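You operate a simulated robot arm through the tools that you are given. There is no shell and no other tool. Be economical: measure what you need, move in short steps, check, and stop when the job is done.

Carry out the task below with a simulated two-armed robot. There is one attempt and no reset: what you move stays moved.

TASK
Hold the wash tub on the bench by the drying cabinet steady with one hand and put the tracer bottle in it with the other.

It is judged by the outcome, as a careful person would: the job done as asked, and still so three seconds after it is handed in. It fails if anything else is knocked over, pushed out of place, dropped, spilled or broken.

THE ROBOT
Two 7-joint arms with two-finger grippers on one trunk, on a base that drives. Base frame: it is fixed to the floor where the robot stands at the start and does not move with it; the origin is under the middle of the robot, x ahead of it, y to its left, z up; the surface under the hand at the start is at about z = 800. Readings come in mm, rad, newtons and seconds.
The left shoulder is at the start at [78, 151, 988], the right one opposite. With the tool pointing down near the work surface each hand reaches from about 300 to 800 mm from the robot's upright axis, wherever it stands, measured 20 degrees to its own side. Places, roughly: wash tub (13x13x10 cm) [600, 100, 800]. Payload 2.54 kg a hand.
Tool frame (each hand has its own): the origin (TCP) lies between the finger pads and is the grasp point; the fingertips stand 30 mm ahead of it; z points along the fingers, y is the line along which they close. The gripper opens to 116 mm. The gripper's body begins 95 mm behind the TCP.
Orientation is told as [roll, pitch, yaw] about the base's x, y, z axes, in that order, counted from this pose: with the fingers straight down and closing along the base's y, the tool's x points along the base's -x, its y along +y and its z along -z.

THE INTERFACE
- The arms move only by the tool servo_tool. It takes "left_steps", "right_steps" or both (then of equal length, played together; a hand with none holds still); each is a list of rows, each a list of 2 entries, a list of its own where there are three numbers: the shift along the tool's x, y, z in mm, then the turn, a rotation vector about the tool's x, y, z in rad. In form: [[[x, y, z], [rx, ry, rz]], ...]. A call has 1 to 8 rows; each row is the pose to reach, as a shift and turn from the pose commanded when the call began, along the tool's axes at that moment. "left_claw" and "right_claw" are, for a hand that has rows, the opening, from 0 (shut) to 1 (fully open), set as the call begins (left out, the last holds). A row lasts 0.2 s, in which the tool goes at most 50 mm and 0.15 rad; a call with a longer step from one row to the next is refused whole, and so is a gripper value outside its range. Where a pose cannot be reached the arm comes as near as it can. A force on the tool above 40 N (or 10 N above the force at the start of the call, whichever is more), or a blocked arm, ends the call early, and 0.2 s more pass. Each finger travels about 72 mm/s and halts on what it meets, pressing with about 25 N; the grip force reading is that of the motor and also rises with nothing between the fingers. The clock runs only during rows and for 0.2 s after the last one: add rows that repeat a pose to give the fingers time. It gives the time, the measured TCP pose, the force on the tool (base axes), the opening and the grip force at its end, in the units of the frame above (readings bear some noise), with the torque about the TCP (base axes, N m) and any sound that the robot's microphone picked up, and new pictures: "show" is both (left out), scene, wrist or none (wrist: the cameras of the hands that moved).
- Cameras (640 x 400 px; columns grow to the right, rows downward): "scene" is now at [161.5, -11.1, 1146.9]; the picture's right is [-0.01, -1.00, 0.00], its down [-0.26, 0.00, -0.96] and it looks along [0.96, -0.01, -0.26] (base axes); focal length 214 px, centre (320, 200). "left" rides on the left gripper at [69, 15, -122] in its tool frame; the picture's right is [-0.22, 0.98, 0.00], its down [-0.83, -0.18, -0.53] and it looks along [-0.52, -0.12, 0.85] (tool axes); focal length 251 px, centre (320, 200). "right" rides on the right gripper at [69, -15, -122] in its tool frame; the picture's right is [0.21, 0.98, 0.00], its down [-0.83, 0.18, -0.53] and it looks along [-0.52, 0.11, 0.85] (tool axes); focal length 251 px, centre (320, 200). There is no depth. A picture from a camera that has moved, and an enlarged one, comes with that camera's place and axes in the base frame and with its lens. The place of the scene camera against the robot may be out by one fixed shift of up to 18 mm in any direction.
- lift_body(by): slides the trunk up (or, below 0, down) by that many mm; the arms and the scene camera ride with it, the base frame stays. It gives what a move gives, with no picture.
- drive_base(legs): drives the robot by 1 to 6 legs, each [ahead, left, turn to the left] in mm, mm and rad, along the robot's own axes; the way and the turn of a leg run together, so that a leg with both is an arc; at most 1500 mm and 3.142 rad a leg. The arms and the cameras ride along, it lands a little off, and it stops where it bumps. It gives what a move gives, and a new picture of the scene camera.
- turn_head(pan, tilt): turns the head with the scene camera to pan (to the left, within 1.396 rad either way) and tilt (down, from -0.506 to 1.204), counted from straight ahead of the robot. It gives what a move gives, and a new picture of the scene camera.
- close_up(camera, box): a new picture of the part [left, top, right, bottom] of that camera's present view, enlarged. No time passes.
- close_job(): hands the job in; it is judged then, once.

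Work in short steps. Places have to be worked out from the pictures, the camera data and where the tool is seen: move nearer, look again, correct. Check each grasp and each placing, and mend what went wrong. You have 120 turns and 260 pictures in all, those below and enlarged ones among them. Open the grippers and draw the arms clear of the work before you hand the job in, unless the task says otherwise; then end with one line.

The tools are called after "Call:" as a command line: name --argument value ..., lists and objects as JSON in quotes. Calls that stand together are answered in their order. servo_tool: Moves the arms, as the interface text tells. Its arguments: {"type":"object","properties":{"left_steps":{"type":"array"},"left_claw":{"type":"number"},"right_steps":{"type":"array"},"right_claw":{"type":"number"},"show":{"type":"string","enum":["both","scene","wrist","none"]}},"required":[]} The other tools are called the same way: lift_body (by) slides the trunk up or down; drive_base (legs) drives the base; turn_head (pan, tilt) turns the head that bears the scene camera; close_up (camera, box) takes an enlarged picture of a part of a camera's view; close_job () hands the job in.

At the start:

```text
t: 0.0
left_ee_pos: [433.2, 212.0, 1161.6]
left_orientation: [0.001, 0.002, 0.001]
left_wrist_force: [-0.2, -0.5, 0.9]
left_moment: [-0.01, 0.04, -0.02]
left_finger_gap: 115.6
left_grip_force: 0.2
right_ee_pos: [392.3, -110.0, 1144.6]
right_orientation: [0.0, 0.0, 0.0]
right_wrist_force: [0.9, 0.4, -0.5]
right_moment: [0.02, 0.01, 0.01]
right_finger_gap: 115.9
right_grip_force: 0.1
trunk travel left (down, up): [-225.0, 64.0]
robot x, y, heading: [1.1, -1.4, -0.001]
head pan, tilt: [-0.007, 0.267]
```

scene: 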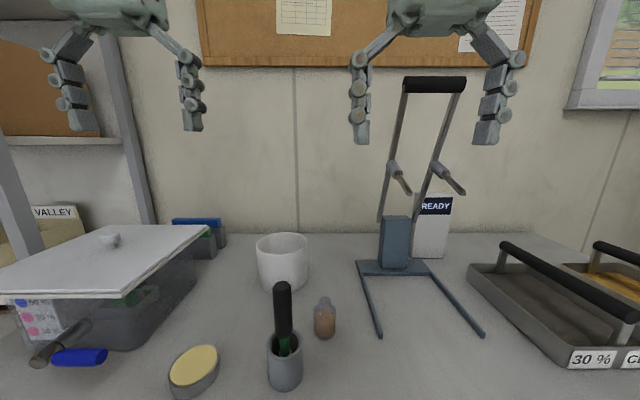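
right: 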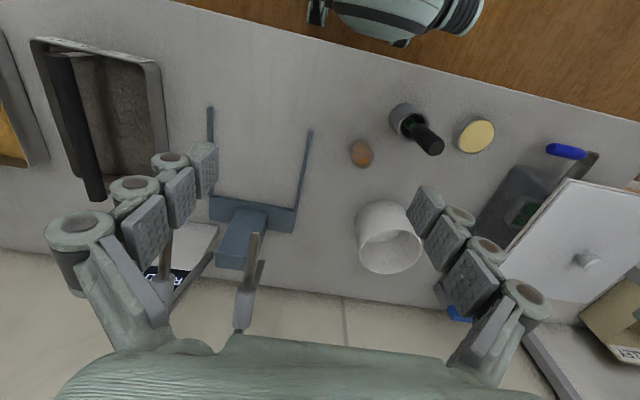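
left: 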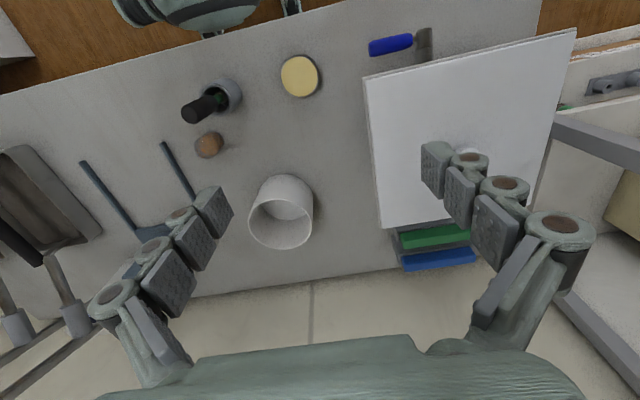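

I'll enlarge the scene view to identify the tub and the bottle.

Call:
close_up --camera "scene" --box '[160, 210, 400, 400]'

Call:
close_up --camera "scene" --box '[0, 200, 240, 400]'

Call:
close_up --camera "right" --box '[320, 80, 520, 290]'

```text
2.11 times, centred on (280, 305) of scene
camera zoom: at [161.5, -11.1, 1146.9], right [-0.01, -1.0, 0.0], down [-0.26, 0.0, -0.96], along [0.96, -0.01, -0.26], focal length 452 px, centre (404, -21)
```

zoom: 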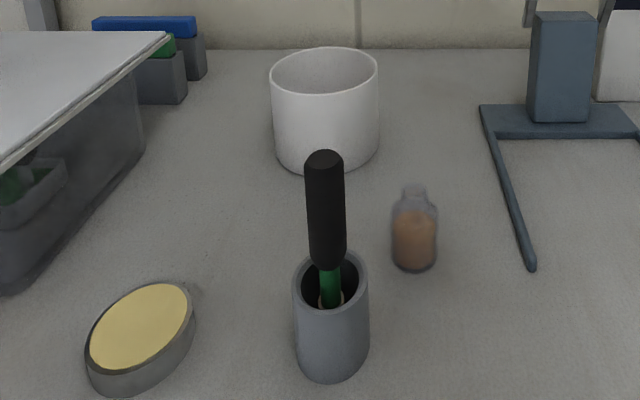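

```text
2.00 times, centred on (120, 300) of scene
camera zoom: at [161.5, -11.1, 1146.9], right [-0.01, -1.0, 0.0], down [-0.26, 0.0, -0.96], along [0.96, -0.01, -0.26], focal length 429 px, centre (720, 0)
```

zoom: 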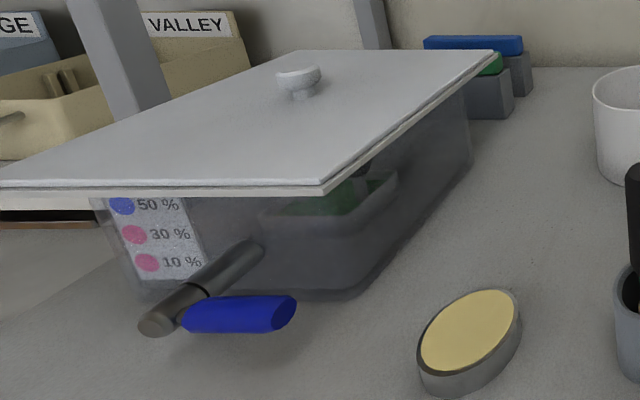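

```text
1.90 times, centred on (420, 185) of right
camera zoom: at [324.0, -125.7, 1267.5], right [-0.21, 0.98, 0.0], down [0.83, 0.18, 0.53], along [0.52, 0.11, -0.85], focal length 479 px, centre (130, 229)
```

zoom: 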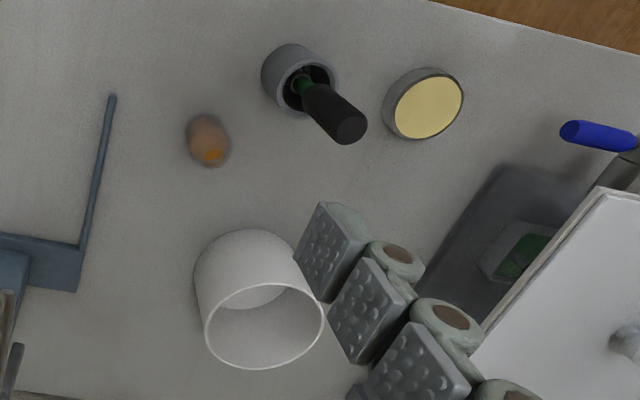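

The small orange bottle looks like the candidate, but I'll look to both sides to rule out other bottles.

Call:
turn_head --pan 0.9 --tilt 0.4

Call:
turn_head --pan -0.9 --tilt 0.4

Call:
turn_head --pan 0.0 --tilt 0.6

```text
t: 1.2
left_ee_pos: [433.3, 213.5, 1160.4]
left_orientation: [-0.001, -0.001, 0.001]
left_wrist_force: [0.0, 1.2, 0.7]
left_moment: [0.0, -0.02, -0.01]
left_finger_gap: 116.1
left_grip_force: 0.0
right_ee_pos: [392.5, -109.0, 1144.5]
right_orientation: [0.0, 0.0, 0.0]
right_wrist_force: [-0.2, -0.2, -0.7]
right_moment: [0.01, 0.0, 0.02]
right_finger_gap: 116.2
right_grip_force: 0.1
trunk travel left (down, up): [-225.0, 64.0]
robot x, y, heading: [-1.6, 0.4, 0.008]
head pan, tilt: [0.901, 0.4]
camera scene: at [125.7, 62.1, 1134.5], right [0.78, -0.62, 0.0], down [-0.24, -0.3, -0.92], along [0.57, 0.72, -0.39], focal length 214 px, centre (320, 200)
```

scene: 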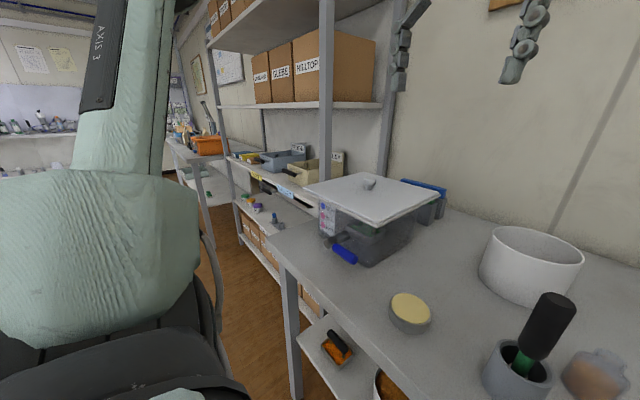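

```text
t: 3.0
left_ee_pos: [432.4, 212.1, 1160.7]
left_orientation: [0.0, 0.0, 0.001]
left_wrist_force: [0.7, -0.4, -0.4]
left_moment: [0.01, 0.01, -0.01]
left_finger_gap: 116.2
left_grip_force: 0.1
right_ee_pos: [393.2, -109.1, 1145.4]
right_orientation: [-0.002, 0.001, 0.0]
right_wrist_force: [-0.6, 0.9, 0.6]
right_moment: [-0.02, 0.01, 0.01]
right_finger_gap: 116.1
right_grip_force: 0.0
trunk travel left (down, up): [-225.0, 64.0]
robot x, y, heading: [-1.4, 1.3, 0.005]
head pan, tilt: [-0.901, 0.4]
camera scene: at [125.7, -83.0, 1134.5], right [-0.78, -0.62, 0.0], down [-0.24, 0.3, -0.92], along [0.57, -0.72, -0.39], focal length 214 px, centre (320, 200)
```

scene: 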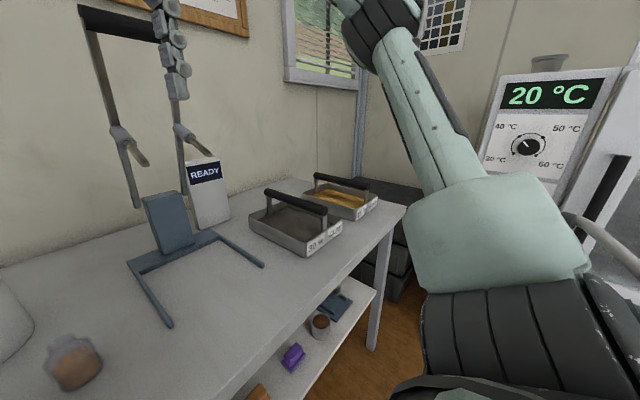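

```text
t: 4.2
left_ee_pos: [431.5, 212.1, 1159.3]
left_orientation: [0.0, 0.0, 0.002]
left_wrist_force: [0.5, -0.2, 0.1]
left_moment: [0.02, 0.02, -0.03]
left_finger_gap: 116.2
left_grip_force: 0.0
right_ee_pos: [392.4, -110.1, 1145.0]
right_orientation: [0.0, -0.001, -0.001]
right_wrist_force: [0.7, -0.3, 0.0]
right_moment: [0.0, 0.02, -0.01]
right_finger_gap: 115.8
right_grip_force: 0.0
trunk travel left (down, up): [-225.0, 64.0]
robot x, y, heading: [-0.2, -2.9, -0.002]
head pan, tilt: [0.0, 0.6]
camera scene: at [156.5, -10.5, 1116.3], right [0.0, -1.0, 0.0], down [-0.56, 0.0, -0.83], along [0.83, 0.0, -0.56], focal length 214 px, centre (320, 200)
```

scene: 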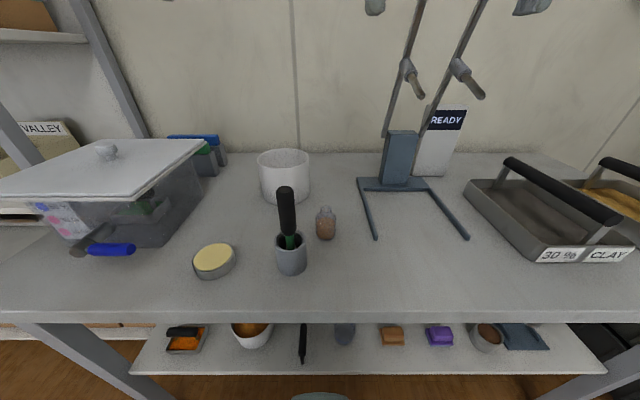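

Call:
close_up --camera "scene" --box '[280, 180, 380, 260]'

Call:
close_up --camera "scene" --box '[140, 310, 580, 400]'

Call:
close_up --camera "right" --box '[320, 120, 400, 180]'

```text
5.00 times, centred on (330, 220) of scene
camera zoom: at [156.5, -10.5, 1116.3], right [0.0, -1.0, 0.0], down [-0.56, 0.0, -0.83], along [0.83, 0.0, -0.56], focal length 1072 px, centre (270, 100)
```

zoom: 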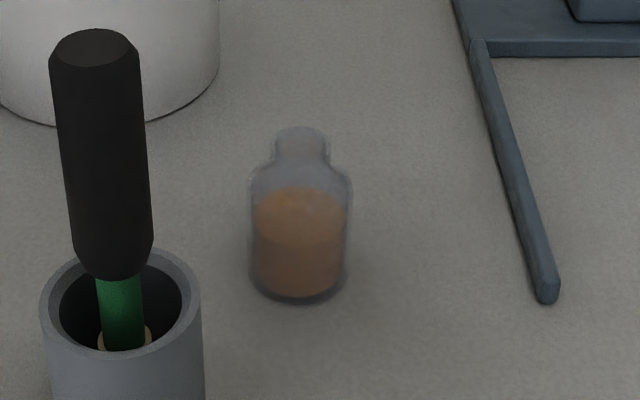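

```text
1.45 times, centred on (360, 355) of scene
camera zoom: at [156.5, -10.5, 1116.3], right [0.0, -1.0, 0.0], down [-0.56, 0.0, -0.83], along [0.83, 0.0, -0.56], focal length 312 px, centre (262, -26)
```

zoom: 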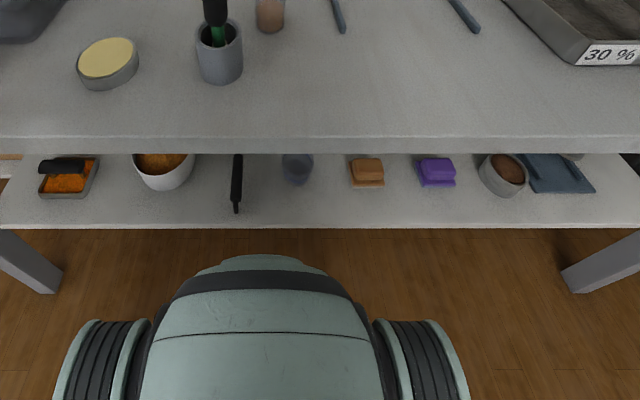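

```text
6.67 times, centred on (360, 150) of right
camera zoom: at [324.0, -125.7, 1267.5], right [-0.21, 0.98, 0.0], down [0.83, 0.18, 0.53], along [0.52, 0.11, -0.85], focal length 1676 px, centre (53, 533)
```

zoom: 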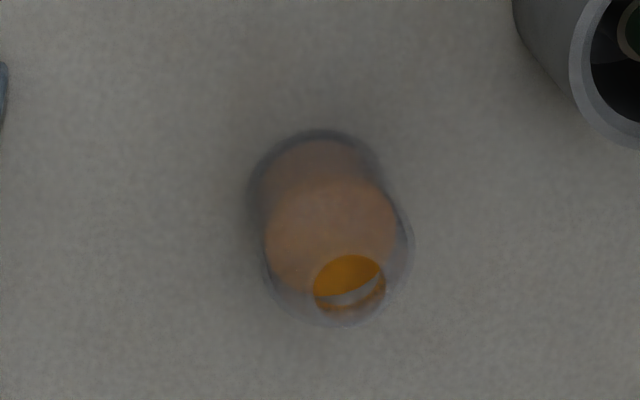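

The orange open bottle stands near (479, -15), is about 70 mm tall and 40 mm wide. The tub centre is near (635, 85) with its rim at about z 900. I'll bring the left hand above the tub's left wall, half open and leaning slightly left, and look again.

Call:
servo_tool --left_steps '[[[-34, -9, 24], [0.04, 0, 0]], [[-68, -18, 48], [0.08, 0, 0]], [[-102, -27, 72], [0.12, 0, 0]], [[-136, -36, 96], [0.16, 0, 0]], [[-170, -45, 120], [0.2, 0, 0]], [[-203, -52, 145], [0.2, 0, 0]], [[-203, -52, 145], [0.2, 0, 0]]]' --left_claw 0.55

```text
t: 5.8
left_ee_pos: [603.2, 168.4, 1040.4]
left_orientation: [-0.204, -0.001, 0.006]
left_wrist_force: [0.7, 0.5, 0.7]
left_moment: [0.04, 0.0, 0.01]
left_finger_gap: 63.7
left_grip_force: 0.1
left hand out of reach, approached as far as the arm can: row 6, 7
right_ee_pos: [393.9, -110.5, 1143.7]
right_orientation: [0.001, -0.001, -0.001]
right_wrist_force: [0.1, 0.3, 0.1]
right_moment: [0.04, 0.01, -0.02]
right_finger_gap: 116.3
right_grip_force: 0.1
trunk travel left (down, up): [-225.0, 64.0]
robot x, y, heading: [-3.8, 1.2, -0.002]
head pan, tilt: [0.0, 0.6]
camera scene: at [156.8, -10.3, 1116.2], right [0.0, -1.0, 0.0], down [-0.57, 0.0, -0.82], along [0.82, 0.0, -0.57], focal length 214 px, centre (320, 200)
camera left: at [532.9, 208.3, 1157.1], right [0.21, 0.96, -0.2], down [0.83, -0.07, 0.56], along [0.52, -0.28, -0.8], focal length 251 px, centre (320, 200)
```

scene: 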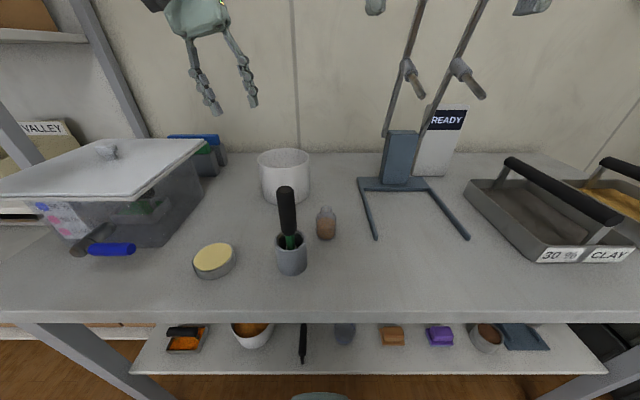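
left: 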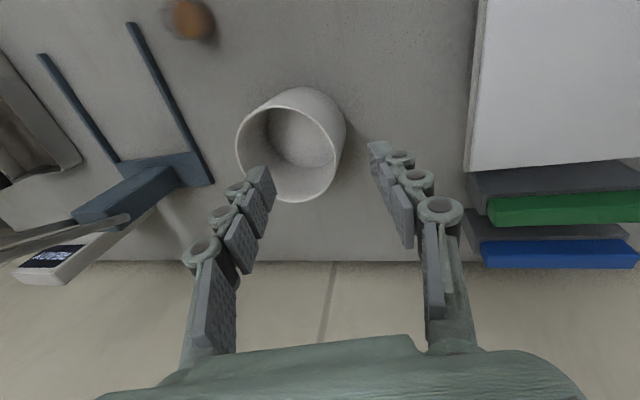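

The reach is limited at this height, and going lower should help. I'll enlarge the left view to place the rim.

Call:
close_up --camera "left" --box '[220, 70, 380, 220]'

```text
2.67 times, centred on (300, 145) of left
camera zoom: at [532.9, 208.3, 1157.1], right [0.21, 0.96, -0.2], down [0.83, -0.07, 0.56], along [0.52, -0.28, -0.8], focal length 670 px, centre (373, 347)
```

zoom: 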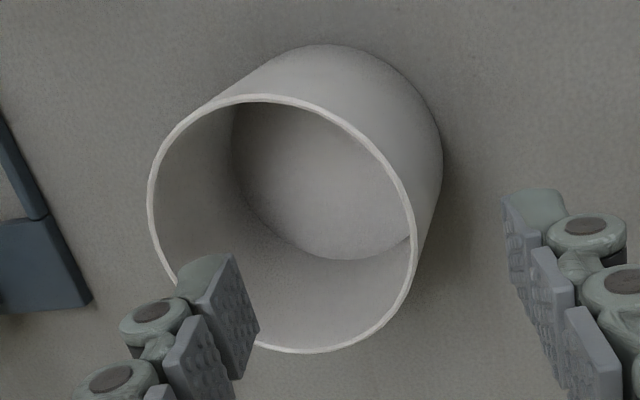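

The tub axis is near (636, 86), with the rim at about z 888 and radius about 62. I'll go down part-way to see how the reach behaves.

Call:
servo_tool --left_steps '[[[0, 2, 30], [0, 0, 0]], [[0, 4, 60], [0, 0, 0]], [[0, 4, 60], [0, 0, 0]]]'

```text
t: 6.6
left_ee_pos: [601.2, 159.0, 979.9]
left_orientation: [-0.201, -0.002, 0.002]
left_wrist_force: [-0.5, -0.9, -0.4]
left_moment: [0.0, 0.0, -0.01]
left_finger_gap: 63.9
left_grip_force: 0.1
right_ee_pos: [391.9, -110.5, 1144.3]
right_orientation: [-0.002, 0.001, -0.001]
right_wrist_force: [-0.9, -0.6, -0.7]
right_moment: [-0.02, 0.03, -0.02]
right_finger_gap: 115.9
right_grip_force: 0.1
trunk travel left (down, up): [-225.0, 64.0]
robot x, y, heading: [0.3, 1.4, -0.003]
head pan, tilt: [0.0, 0.6]
camera scene: at [156.5, -10.4, 1116.3], right [0.0, -1.0, 0.0], down [-0.56, 0.0, -0.83], along [0.83, 0.0, -0.56], focal length 214 px, centre (320, 200)
camera left: at [531.2, 198.8, 1096.4], right [0.21, 0.96, -0.19], down [0.83, -0.07, 0.56], along [0.52, -0.28, -0.81], focal length 251 px, centre (320, 200)
```

scene: 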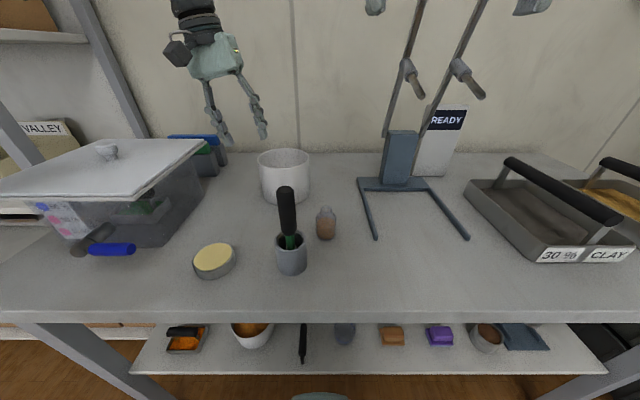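
left: 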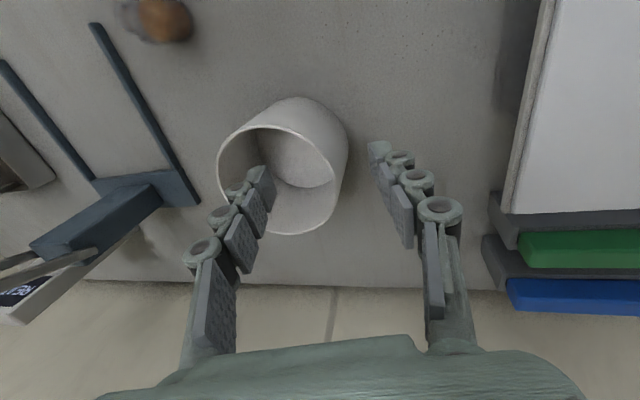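

Rim estimate is consistent at (637, 86). I'll move forward to x≈636, then lower so the fingers straddle the left wall by about 12 mm.

Call:
servo_tool --left_steps '[[[-35, -3, 27], [0, 0, 0]], [[-35, 2, 51], [0, 0, 0]], [[-35, 6, 75], [0, 0, 0]], [[-35, 6, 75], [0, 0, 0]]]'

```text
t: 7.6
left_ee_pos: [637.5, 153.6, 907.2]
left_orientation: [-0.2, -0.002, -0.001]
left_wrist_force: [-0.2, 0.0, -0.1]
left_moment: [-0.03, 0.02, 0.01]
left_finger_gap: 63.6
left_grip_force: 0.0
left hand out of reach, approached as far as the arm can: row 1
right_ee_pos: [392.7, -110.2, 1144.7]
right_orientation: [-0.001, -0.001, 0.001]
right_wrist_force: [1.2, -0.7, 0.3]
right_moment: [-0.02, 0.03, -0.01]
right_finger_gap: 116.1
right_grip_force: 0.1
trunk travel left (down, up): [-225.0, 64.0]
robot x, y, heading: [-1.8, 1.1, 0.0]
head pan, tilt: [0.0, 0.6]
camera scene: at [156.5, -10.4, 1116.3], right [0.0, -1.0, 0.0], down [-0.56, 0.0, -0.83], along [0.83, 0.0, -0.56], focal length 214 px, centre (320, 200)
camera left: at [567.0, 192.8, 1024.0], right [0.21, 0.96, -0.19], down [0.83, -0.07, 0.56], along [0.52, -0.28, -0.81], focal length 251 px, centre (320, 200)
```

scene: 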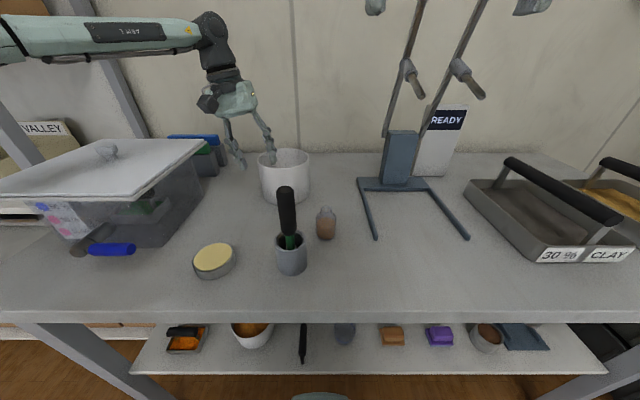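
left: 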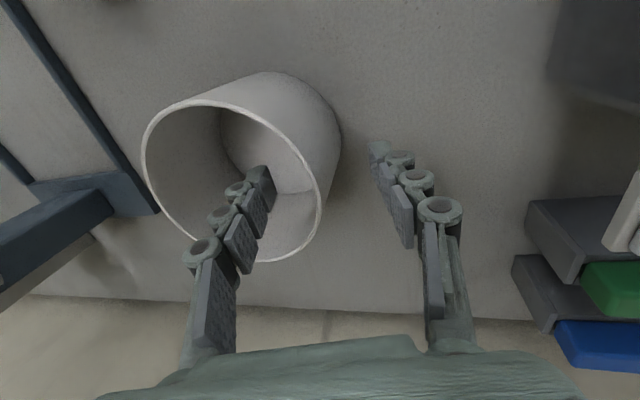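

The inner finger is inside the tub and the wall lies close to the centreline. I'll centre a few mm and go 12 mm deeper, then close on the wall.

Call:
servo_tool --left_steps '[[[0, -3.5, 13], [0, 0, 0]], [[0, -3.5, 13], [0, 0, 0]]]' --show "none"

Call:
servo_tool --left_steps '[[[0, 0, 0], [0, 0, 0]], [[0, 0, 0], [0, 0, 0]], [[0, 0, 0], [0, 0, 0]], [[0, 0, 0], [0, 0, 0]]]' --left_claw 0

```text
t: 8.2
left_ee_pos: [637.1, 147.7, 895.8]
left_orientation: [-0.201, -0.002, 0.001]
left_wrist_force: [-1.0, -0.7, 0.0]
left_moment: [0.01, 0.04, -0.01]
left_finger_gap: 64.0
left_grip_force: 0.0
right_ee_pos: [392.0, -109.8, 1144.9]
right_orientation: [0.0, 0.001, 0.0]
right_wrist_force: [-0.4, 0.2, -0.1]
right_moment: [-0.01, -0.03, -0.01]
right_finger_gap: 116.1
right_grip_force: 0.1
trunk travel left (down, up): [-225.0, 64.0]
robot x, y, heading: [1.3, -1.1, 0.001]
head pan, tilt: [0.0, 0.6]
```

```text
t: 9.2
left_ee_pos: [636.9, 147.1, 895.0]
left_orientation: [-0.202, -0.006, 0.001]
left_wrist_force: [-0.8, 0.0, -2.2]
left_moment: [0.12, -0.04, -0.02]
left_finger_gap: 6.0
left_grip_force: 24.6
right_ee_pos: [392.4, -109.7, 1144.9]
right_orientation: [0.0, 0.0, 0.0]
right_wrist_force: [0.3, -0.9, -0.9]
right_moment: [0.0, 0.01, 0.02]
right_finger_gap: 116.0
right_grip_force: 0.1
trunk travel left (down, up): [-225.0, 64.0]
robot x, y, heading: [-1.3, -1.3, -0.001]
head pan, tilt: [0.0, 0.6]
camera scene: at [156.6, -10.4, 1116.2], right [0.0, -1.0, 0.0], down [-0.57, 0.0, -0.82], along [0.82, 0.0, -0.57], focal length 214 px, centre (320, 200)
camera left: at [566.3, 187.7, 1011.5], right [0.21, 0.96, -0.2], down [0.82, -0.07, 0.56], along [0.52, -0.28, -0.8], focal length 251 px, centre (320, 200)
```

scene: 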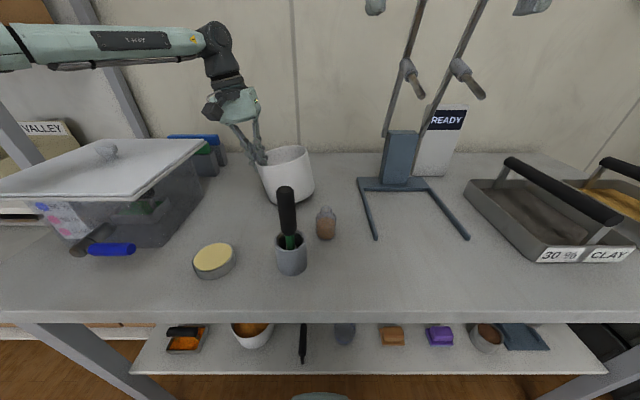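
left: 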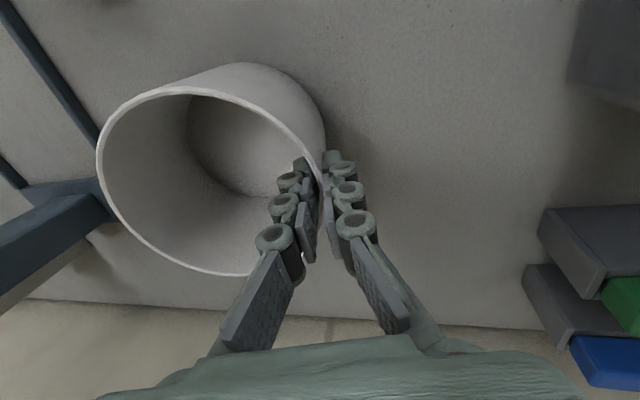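

Gripping aligned the wall with the tilted fingers, so the tub is now leaning. I'll rotate the hand slowly back to vertical about the TCP, which should set the tub flat where it was.

Call:
servo_tool --left_steps '[[[0, 0, 0], [-0.04, 0, 0]], [[0, 0, 0], [-0.08, 0, 0]], [[0, 0, 0], [-0.12, 0, 0]], [[0, 0, 0], [-0.16, 0, 0]], [[0, 0, 0], [-0.2, 0, 0]], [[0, 0, 0], [-0.2, 0, 0]]]'

Call:
close_up --camera "scene" --box '[200, 110, 360, 220]'

```text
t: 10.6
left_ee_pos: [612.7, 165.1, 892.4]
left_orientation: [0.0, -0.006, 0.002]
left_wrist_force: [2.8, -3.3, 18.6]
left_moment: [-0.25, -0.26, -0.01]
left_finger_gap: 6.0
left_grip_force: 25.0
left hand out of reach, approached as far as the arm can: row 1, 2, 3, 4, 5, 6
right_ee_pos: [391.8, -110.8, 1146.5]
right_orientation: [0.002, -0.001, 0.001]
right_wrist_force: [-0.4, -0.6, -0.1]
right_moment: [0.01, 0.01, 0.0]
right_finger_gap: 115.9
right_grip_force: 0.0
trunk travel left (down, up): [-225.0, 64.0]
robot x, y, heading: [-2.0, 2.7, 0.001]
head pan, tilt: [0.0, 0.6]
camera scene: at [155.2, -11.0, 1116.6], right [0.0, -1.0, 0.0], down [-0.56, 0.0, -0.83], along [0.83, 0.0, -0.56], focal length 214 px, centre (320, 200)
camera left: at [542.1, 181.3, 1015.1], right [0.21, 0.98, 0.0], down [0.82, -0.18, 0.54], along [0.53, -0.11, -0.84], focal length 251 px, centre (320, 200)
```

scene: 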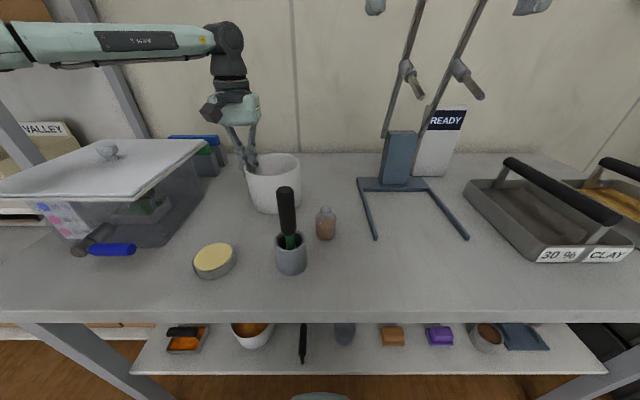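
left: 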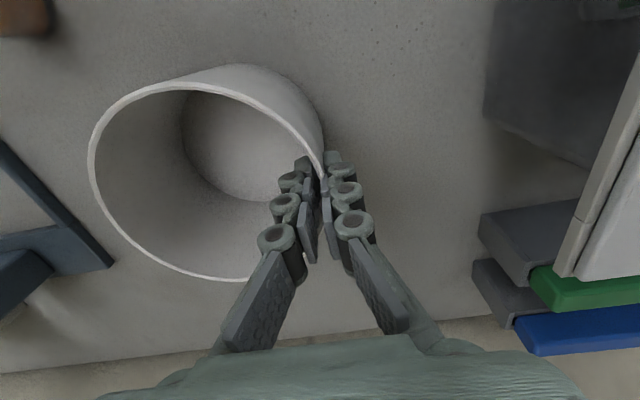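

```text
3.64 times, centred on (280, 165) of scene
camera zoom: at [155.2, -11.0, 1116.6], right [0.0, -1.0, 0.0], down [-0.56, 0.0, -0.83], along [0.83, 0.0, -0.56], focal length 780 px, centre (466, 327)
```

zoom: 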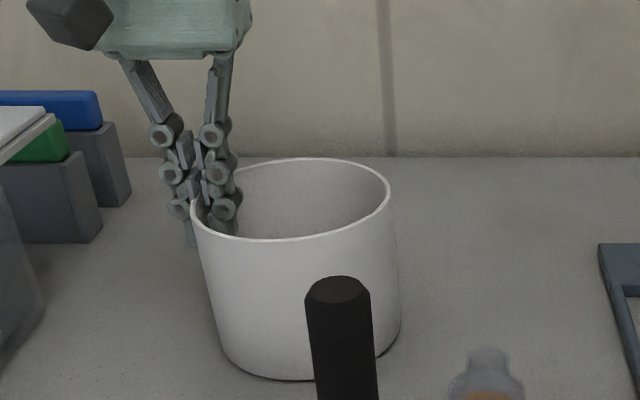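

The arm ran short of reach, so the tub slid about 25 mm nearer and still leans a little. I'll open slightly to let it settle flat, then look.

Call:
servo_tool --left_steps '[[[0, 0, 0], [0, 0, 0]], [[0, 0, 0], [0, 0, 0]]]' --left_claw 0.2

Call:
close_up --camera "scene" --box '[200, 110, 360, 220]'

```text
t: 11.2
left_ee_pos: [613.3, 165.9, 890.2]
left_orientation: [0.001, -0.001, 0.003]
left_wrist_force: [-0.6, 0.2, 0.4]
left_moment: [-0.01, 0.0, -0.02]
left_finger_gap: 23.2
left_grip_force: 0.1
right_ee_pos: [391.0, -109.4, 1145.6]
right_orientation: [-0.001, 0.0, 0.0]
right_wrist_force: [0.3, 0.1, -0.5]
right_moment: [0.0, -0.01, -0.02]
right_finger_gap: 116.1
right_grip_force: 0.0
trunk travel left (down, up): [-225.0, 64.0]
robot x, y, heading: [-1.6, -2.0, 0.001]
head pan, tilt: [0.0, 0.6]
camera scene: at [156.6, -10.3, 1116.2], right [0.0, -1.0, 0.0], down [-0.57, 0.0, -0.82], along [0.82, 0.0, -0.57], focal length 214 px, centre (320, 200)
camera left: at [543.3, 182.2, 1012.4], right [0.21, 0.98, 0.0], down [0.83, -0.18, 0.53], along [0.52, -0.11, -0.85], focal length 251 px, centre (320, 200)
```

scene: 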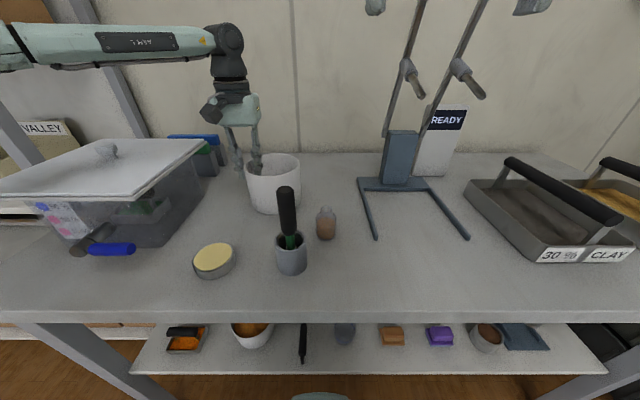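
left: 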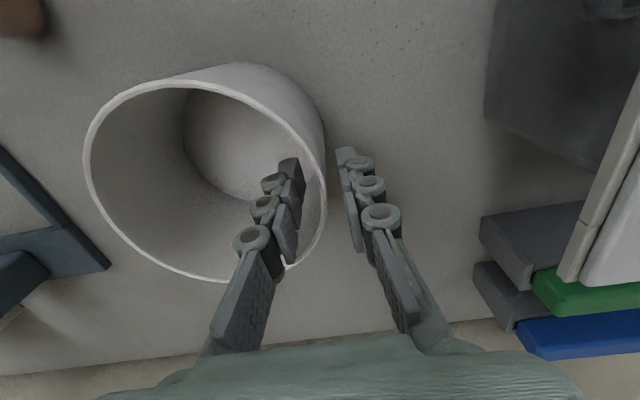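

```text
3.64 times, centred on (280, 165) of scene
camera zoom: at [156.6, -10.3, 1116.2], right [0.0, -1.0, 0.0], down [-0.57, 0.0, -0.82], along [0.82, 0.0, -0.57], focal length 780 px, centre (466, 327)
```

zoom: 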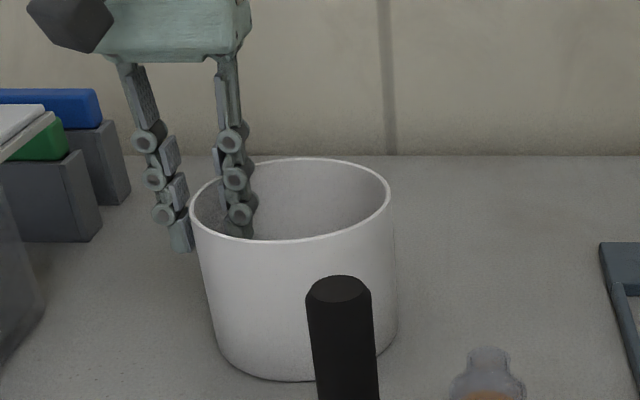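

The tub now stands flat, centred near (605, 107), with its wall between the upright fingers. I'll shift 2 mm to centre and close again.

Call:
servo_tool --left_steps '[[[0, 2, 0], [0, 0, 0]], [[0, 2, 0], [0, 0, 0]], [[0, 2, 0], [0, 0, 0]]]' --left_claw 0

Call:
close_up --camera "scene" --box '[200, 110, 360, 220]'

```text
t: 12.0
left_ee_pos: [613.9, 168.2, 890.4]
left_orientation: [-0.002, 0.0, 0.004]
left_wrist_force: [0.8, -0.6, 0.3]
left_moment: [0.06, -0.03, 0.0]
left_finger_gap: 5.9
left_grip_force: 25.1
right_ee_pos: [392.2, -110.0, 1145.5]
right_orientation: [0.001, -0.001, 0.0]
right_wrist_force: [-0.1, -0.1, 0.6]
right_moment: [-0.01, 0.02, 0.04]
right_finger_gap: 116.2
right_grip_force: 0.1
trunk travel left (down, up): [-225.0, 64.0]
robot x, y, heading: [0.4, -1.0, 0.003]
head pan, tilt: [0.0, 0.6]
camera scene: at [156.6, -10.4, 1116.2], right [0.0, -1.0, 0.0], down [-0.57, 0.0, -0.82], along [0.82, 0.0, -0.57], focal length 214 px, centre (320, 200)
camera left: at [544.3, 184.4, 1013.0], right [0.21, 0.98, 0.0], down [0.83, -0.18, 0.53], along [0.52, -0.11, -0.85], focal length 251 px, centre (320, 200)
```

scene: 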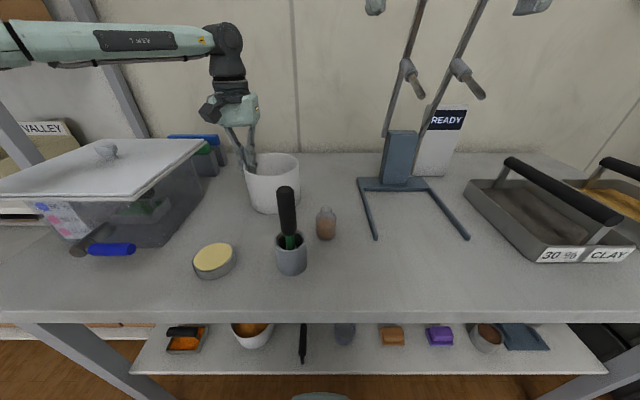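
left: 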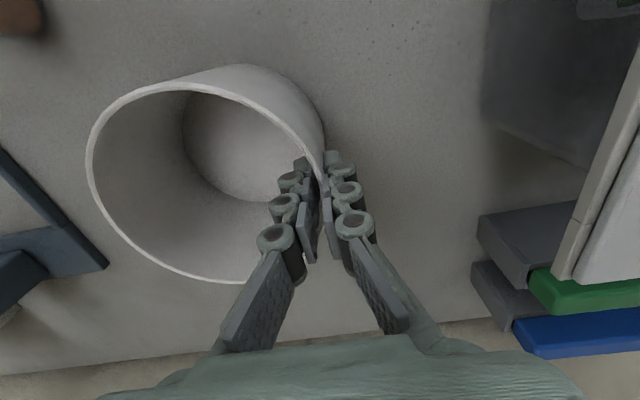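

```text
3.64 times, centred on (280, 165) of scene
camera zoom: at [156.6, -10.4, 1116.2], right [0.0, -1.0, 0.0], down [-0.57, 0.0, -0.82], along [0.82, 0.0, -0.57], focal length 780 px, centre (466, 327)
```

zoom: 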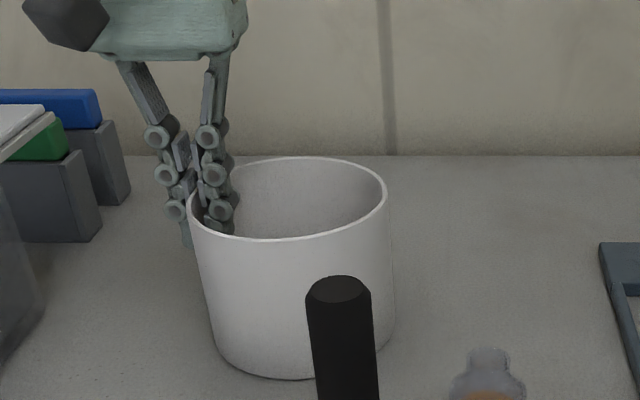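

The tub is level and held with 25 N. Next I'll turn the right hand to yaw 90° so it closes along x, while moving toward the bottle at a safe height.

Call:
servo_tool --right_steps '[[[-7, 8, 8], [0, 0, -0.149]], [[-14, 16, 16], [0, 0, -0.298]], [[-21, 24, 24], [0, 0, -0.447]], [[-28, 32, 32], [0, 0, -0.596]], [[-35, 40, 40], [0, 0, -0.745]], [[-42, 48, 48], [0, 0, -0.894]], [[-49, 56, 56], [0, 0, -1.043]], [[-56, 64, 64], [0, 0, -1.19]]]' --right_claw 0.65 --show "scene"

Call:
servo_tool --right_steps '[[[0, 0, 10], [0, 0, -0.13]], [[0, 0, 20], [0, 0, -0.26]], [[0, 0, 30], [0, 0, -0.38]], [[0, 0, 30], [0, 0, -0.38]]]'

```text
t: 13.8
left_ee_pos: [614.9, 167.0, 890.7]
left_orientation: [0.0, 0.0, 0.001]
left_wrist_force: [0.5, 0.4, 0.1]
left_moment: [0.06, 0.0, 0.02]
left_finger_gap: 5.9
left_grip_force: 24.5
right_ee_pos: [449.2, -45.2, 1082.6]
right_orientation: [0.0, 0.001, 1.191]
right_wrist_force: [-0.5, 0.0, 0.6]
right_moment: [-0.03, 0.0, 0.01]
right_finger_gap: 75.3
right_grip_force: 0.1
trunk travel left (down, up): [-225.0, 64.0]
robot x, y, heading: [0.4, -0.9, 0.003]
head pan, tilt: [0.0, 0.6]
camera scene: at [156.6, -10.3, 1116.3], right [0.0, -1.0, 0.0], down [-0.57, 0.0, -0.82], along [0.82, 0.0, -0.57], focal length 214 px, centre (320, 200)
```

scene: 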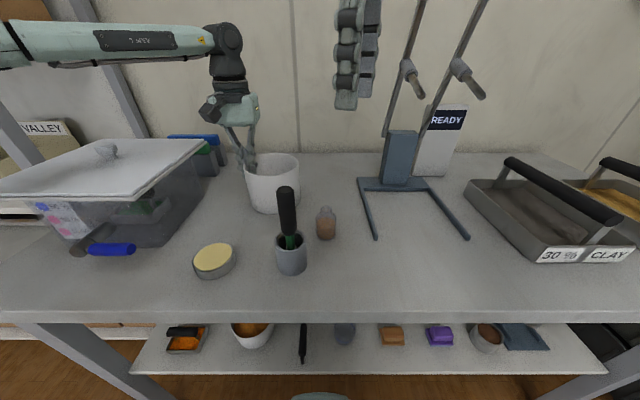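

```text
t: 14.8
left_ee_pos: [614.0, 168.3, 891.1]
left_orientation: [0.001, -0.001, 0.002]
left_wrist_force: [1.2, 0.3, 0.0]
left_moment: [0.01, 0.0, 0.0]
left_finger_gap: 6.0
left_grip_force: 25.6
right_ee_pos: [369.3, -19.8, 1023.3]
right_orientation: [0.0, -0.002, 1.568]
right_wrist_force: [-0.9, 0.0, -0.1]
right_moment: [0.01, -0.02, 0.0]
right_finger_gap: 75.4
right_grip_force: 0.1
right hand out of reach, approached as far as the arm can: row 1, 2, 3, 4
trunk travel left (down, up): [-225.0, 64.0]
robot x, y, heading: [-2.6, -1.1, 0.0]
head pan, tilt: [0.0, 0.6]
camera scene: at [156.6, -10.4, 1116.3], right [0.0, -1.0, 0.0], down [-0.57, 0.0, -0.83], along [0.83, 0.0, -0.57], focal length 214 px, centre (320, 200)
camera right: at [385.0, -88.5, 1145.0], right [-0.98, -0.21, 0.0], down [-0.18, 0.83, 0.53], along [-0.11, 0.52, -0.84], focal length 251 px, centre (320, 200)
```

scene: 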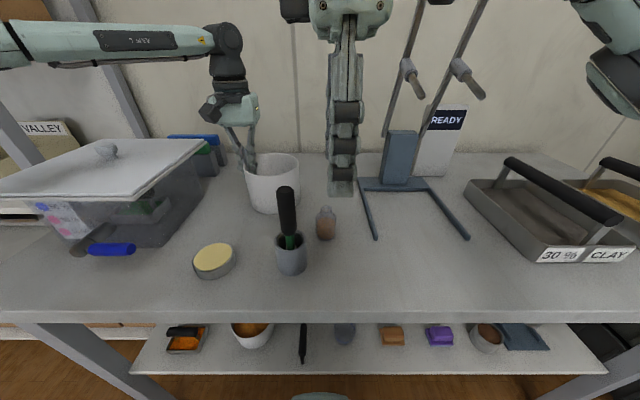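
right: 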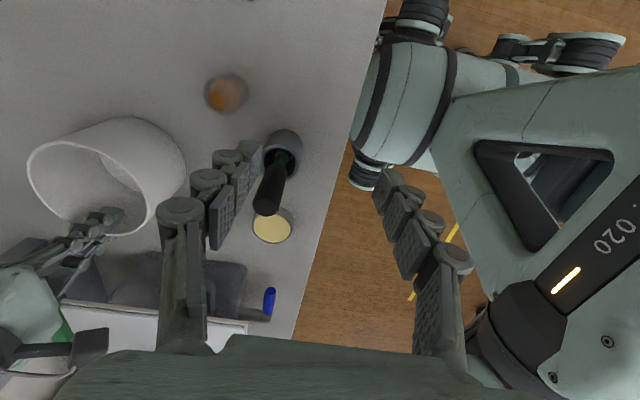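

Full 90° yaw is out of this arm's range, but about 0.9 rad should work and still keeps clear of the left hand. I'll turn back to that and move over the bottle at (480, -15).

Call:
servo_tool --right_steps '[[[0, -22, 0], [0, 0, 0.13]], [[0, -44, 0], [0, 0, 0.26]], [[0, -66, 0], [0, 0, 0.39]], [[0, -88, 0], [0, 0, 0.52]], [[-5, -111, 0], [0, 0, 0.67]], [[-5, -111, 0], [0, 0, 0.67]]]' --show "wrist"

```text
t: 16.2
left_ee_pos: [614.1, 168.0, 890.9]
left_orientation: [-0.001, 0.0, 0.0]
left_wrist_force: [-0.4, 0.2, 1.2]
left_moment: [0.02, -0.02, 0.01]
left_finger_gap: 6.0
left_grip_force: 25.0
right_ee_pos: [486.7, -11.2, 1023.9]
right_orientation: [-0.001, -0.001, 0.897]
right_wrist_force: [0.4, 0.2, -0.3]
right_moment: [-0.02, 0.02, 0.01]
right_finger_gap: 75.4
right_grip_force: 0.1
trunk travel left (down, up): [-225.0, 64.0]
robot x, y, heading: [1.8, -2.0, -0.002]
head pan, tilt: [0.0, 0.6]
camera right: at [457.3, -75.5, 1146.0], right [-0.9, 0.44, 0.0], down [0.37, 0.76, 0.53], along [0.24, 0.48, -0.85], focal length 251 px, centre (320, 200)
```

right: 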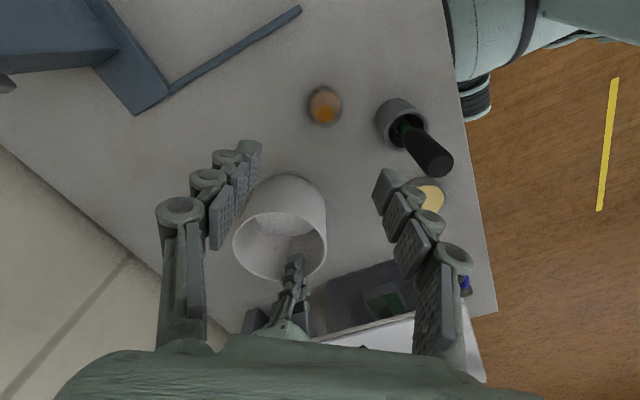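

The bottle is confirmed at (481, -15.5). I'll lean the hand 0.2 rad back about its closing axis, narrow the opening a little, and lower to z≈965.

Call:
servo_tool --right_steps '[[[3, 1, 20], [0, -0.1, 0]], [[7, 2, 40], [0, -0.2, 0]], [[7, 2, 60], [0, -0.2, 0]], [[7, 2, 60], [0, -0.2, 0]]]' --right_claw 0.58

```text
t: 17.2
left_ee_pos: [613.4, 168.5, 891.5]
left_orientation: [-0.001, 0.001, 0.003]
left_wrist_force: [0.3, -0.4, 0.2]
left_moment: [0.02, -0.03, 0.0]
left_finger_gap: 5.8
left_grip_force: 25.0
right_ee_pos: [480.3, -18.0, 964.4]
right_orientation: [0.001, -0.201, 0.899]
right_wrist_force: [0.9, 0.3, -0.3]
right_moment: [-0.02, -0.01, -0.02]
right_finger_gap: 67.3
right_grip_force: 0.1
trunk travel left (down, up): [-225.0, 64.0]
robot x, y, heading: [4.9, -0.8, -0.0]
head pan, tilt: [0.0, 0.6]
camera scene: at [156.6, -10.4, 1116.3], right [0.0, -1.0, 0.0], down [-0.56, 0.0, -0.83], along [0.83, 0.0, -0.56], focal length 214 px, centre (320, 200)
camera right: at [434.8, -99.1, 1070.6], right [-0.9, 0.44, -0.04], down [0.3, 0.66, 0.69], along [0.33, 0.6, -0.72], focal length 251 px, centre (320, 200)
```

scene: 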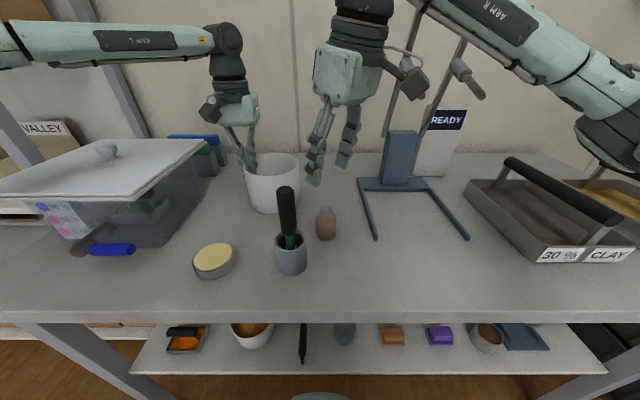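
right: 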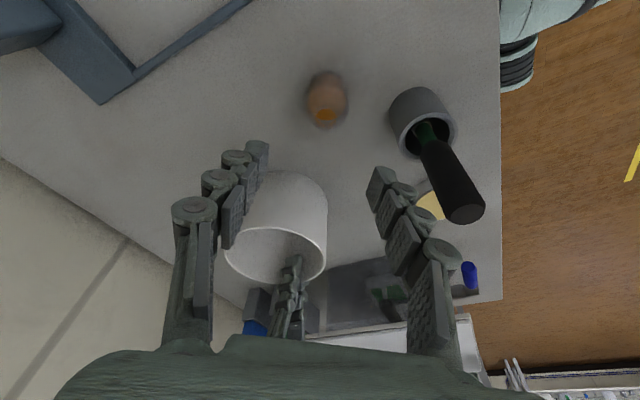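

Bottle sits at about (480, -17), under the hand; the handle top is about 18 mm clear of the hand's path. I'll lower straight down 75 mm and check alignment.

Call:
servo_tool --right_steps '[[[5, 0, 24.5], [0, 0, 0]], [[10, 0, 49], [0, 0, 0]], [[15, 0, 73.5], [0, 0, 0]], [[15, 0, 73.5], [0, 0, 0]]]'

Call:
close_up --camera "scene" --box '[250, 130, 410, 290]'

```text
t: 18.2
left_ee_pos: [614.7, 168.6, 890.7]
left_orientation: [0.0, -0.001, 0.002]
left_wrist_force: [-0.2, 0.1, -0.9]
left_moment: [0.03, 0.03, 0.01]
left_finger_gap: 6.0
left_grip_force: 24.9
right_ee_pos: [482.2, -18.1, 889.3]
right_orientation: [0.0, -0.202, 0.897]
right_wrist_force: [0.1, 0.1, -0.4]
right_moment: [0.03, -0.02, 0.0]
right_finger_gap: 67.3
right_grip_force: 0.0
trunk travel left (down, up): [-225.0, 64.0]
robot x, y, heading: [0.7, -2.3, 0.0]
head pan, tilt: [0.0, 0.6]
camera scene: at [156.5, -10.4, 1116.3], right [0.0, -1.0, 0.0], down [-0.56, 0.0, -0.83], along [0.83, 0.0, -0.56], focal length 214 px, centre (320, 200)
camera right: at [438.2, -100.0, 995.4], right [-0.9, 0.44, -0.04], down [0.3, 0.66, 0.69], along [0.33, 0.6, -0.72], focal length 251 px, centre (320, 200)
```

scene: 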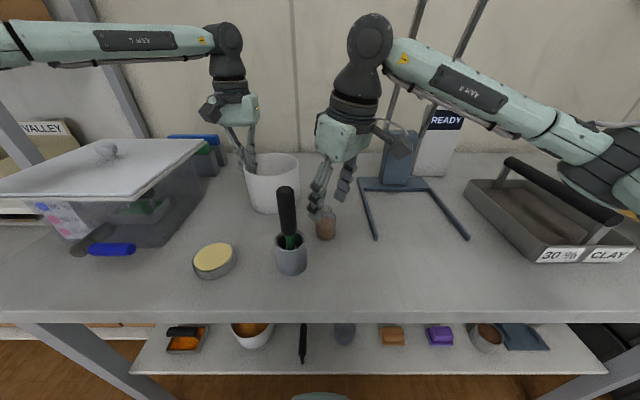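
right: 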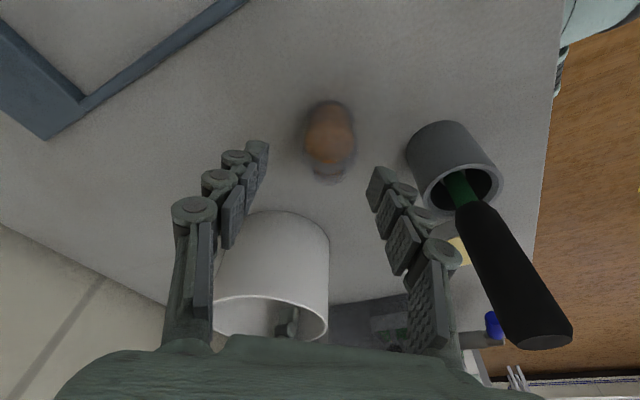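

```text
2.50 times, centred on (330, 210) of scene
camera zoom: at [156.5, -10.4, 1116.3], right [0.0, -1.0, 0.0], down [-0.56, 0.0, -0.83], along [0.83, 0.0, -0.56], focal length 536 px, centre (295, 175)
```

zoom: 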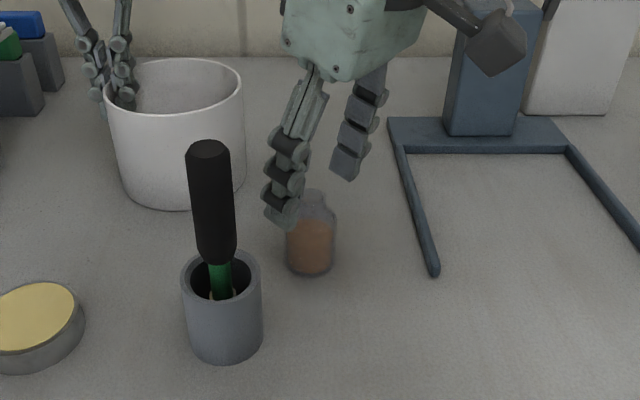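

The bottle is about 3.5 mm toward the handle-side finger. I'll correct that and lower the last 47 mm so the tips stand about 13 mm above the bench.

Call:
servo_tool --right_steps '[[[2, 3.5, 8], [0, 0, 0]], [[6, 3.5, 28], [0, 0, 0]], [[9.3, 3.5, 46], [0, 0, 0]], [[9.3, 3.5, 46], [0, 0, 0]]]'

Call:
close_up --camera "scene" --box '[250, 130, 410, 290]'

```text
t: 19.2
left_ee_pos: [614.3, 167.7, 892.3]
left_orientation: [0.0, 0.002, 0.003]
left_wrist_force: [-0.3, 0.8, -0.2]
left_moment: [0.0, -0.02, 0.0]
left_finger_gap: 6.0
left_grip_force: 25.3
right_ee_pos: [481.1, -14.2, 841.1]
right_orientation: [0.0, -0.2, 0.901]
right_wrist_force: [0.0, -0.4, 0.5]
right_moment: [0.03, 0.0, -0.01]
right_finger_gap: 67.1
right_grip_force: 0.1
trunk travel left (down, up): [-225.0, 64.0]
robot x, y, heading: [-5.8, -0.8, -0.003]
head pan, tilt: [0.0, 0.6]
camera scene: at [156.6, -10.4, 1116.3], right [0.0, -1.0, 0.0], down [-0.56, 0.0, -0.83], along [0.83, 0.0, -0.56], focal length 214 px, centre (320, 200)
camera right: at [436.2, -96.1, 948.3], right [-0.9, 0.44, -0.04], down [0.29, 0.66, 0.69], along [0.33, 0.6, -0.72], focal length 251 px, centre (320, 200)
```

scene: 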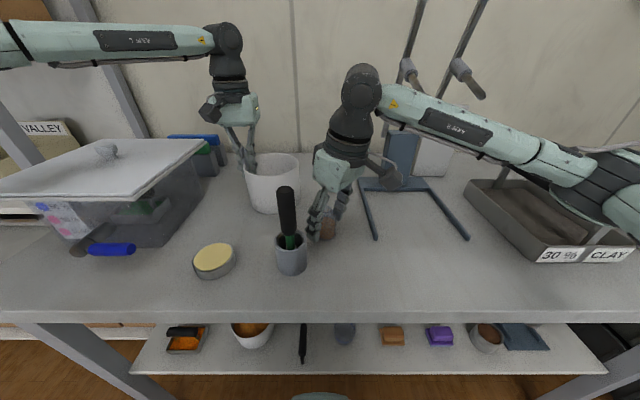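
right: 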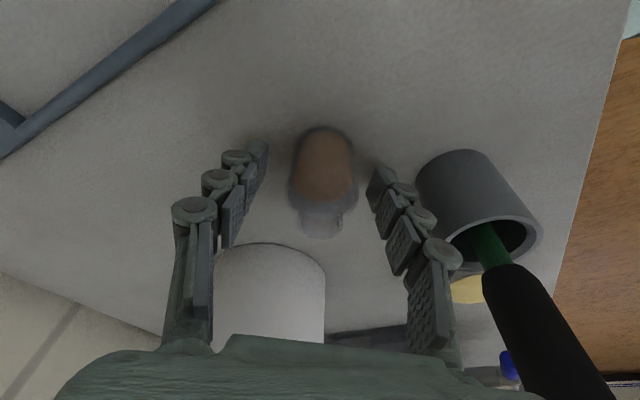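

```text
2.50 times, centred on (330, 210) of scene
camera zoom: at [156.6, -10.4, 1116.3], right [0.0, -1.0, 0.0], down [-0.56, 0.0, -0.83], along [0.83, 0.0, -0.56], focal length 536 px, centre (295, 175)
```

zoom: 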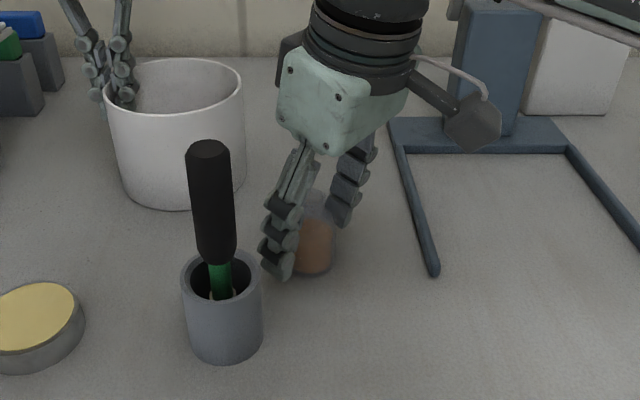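

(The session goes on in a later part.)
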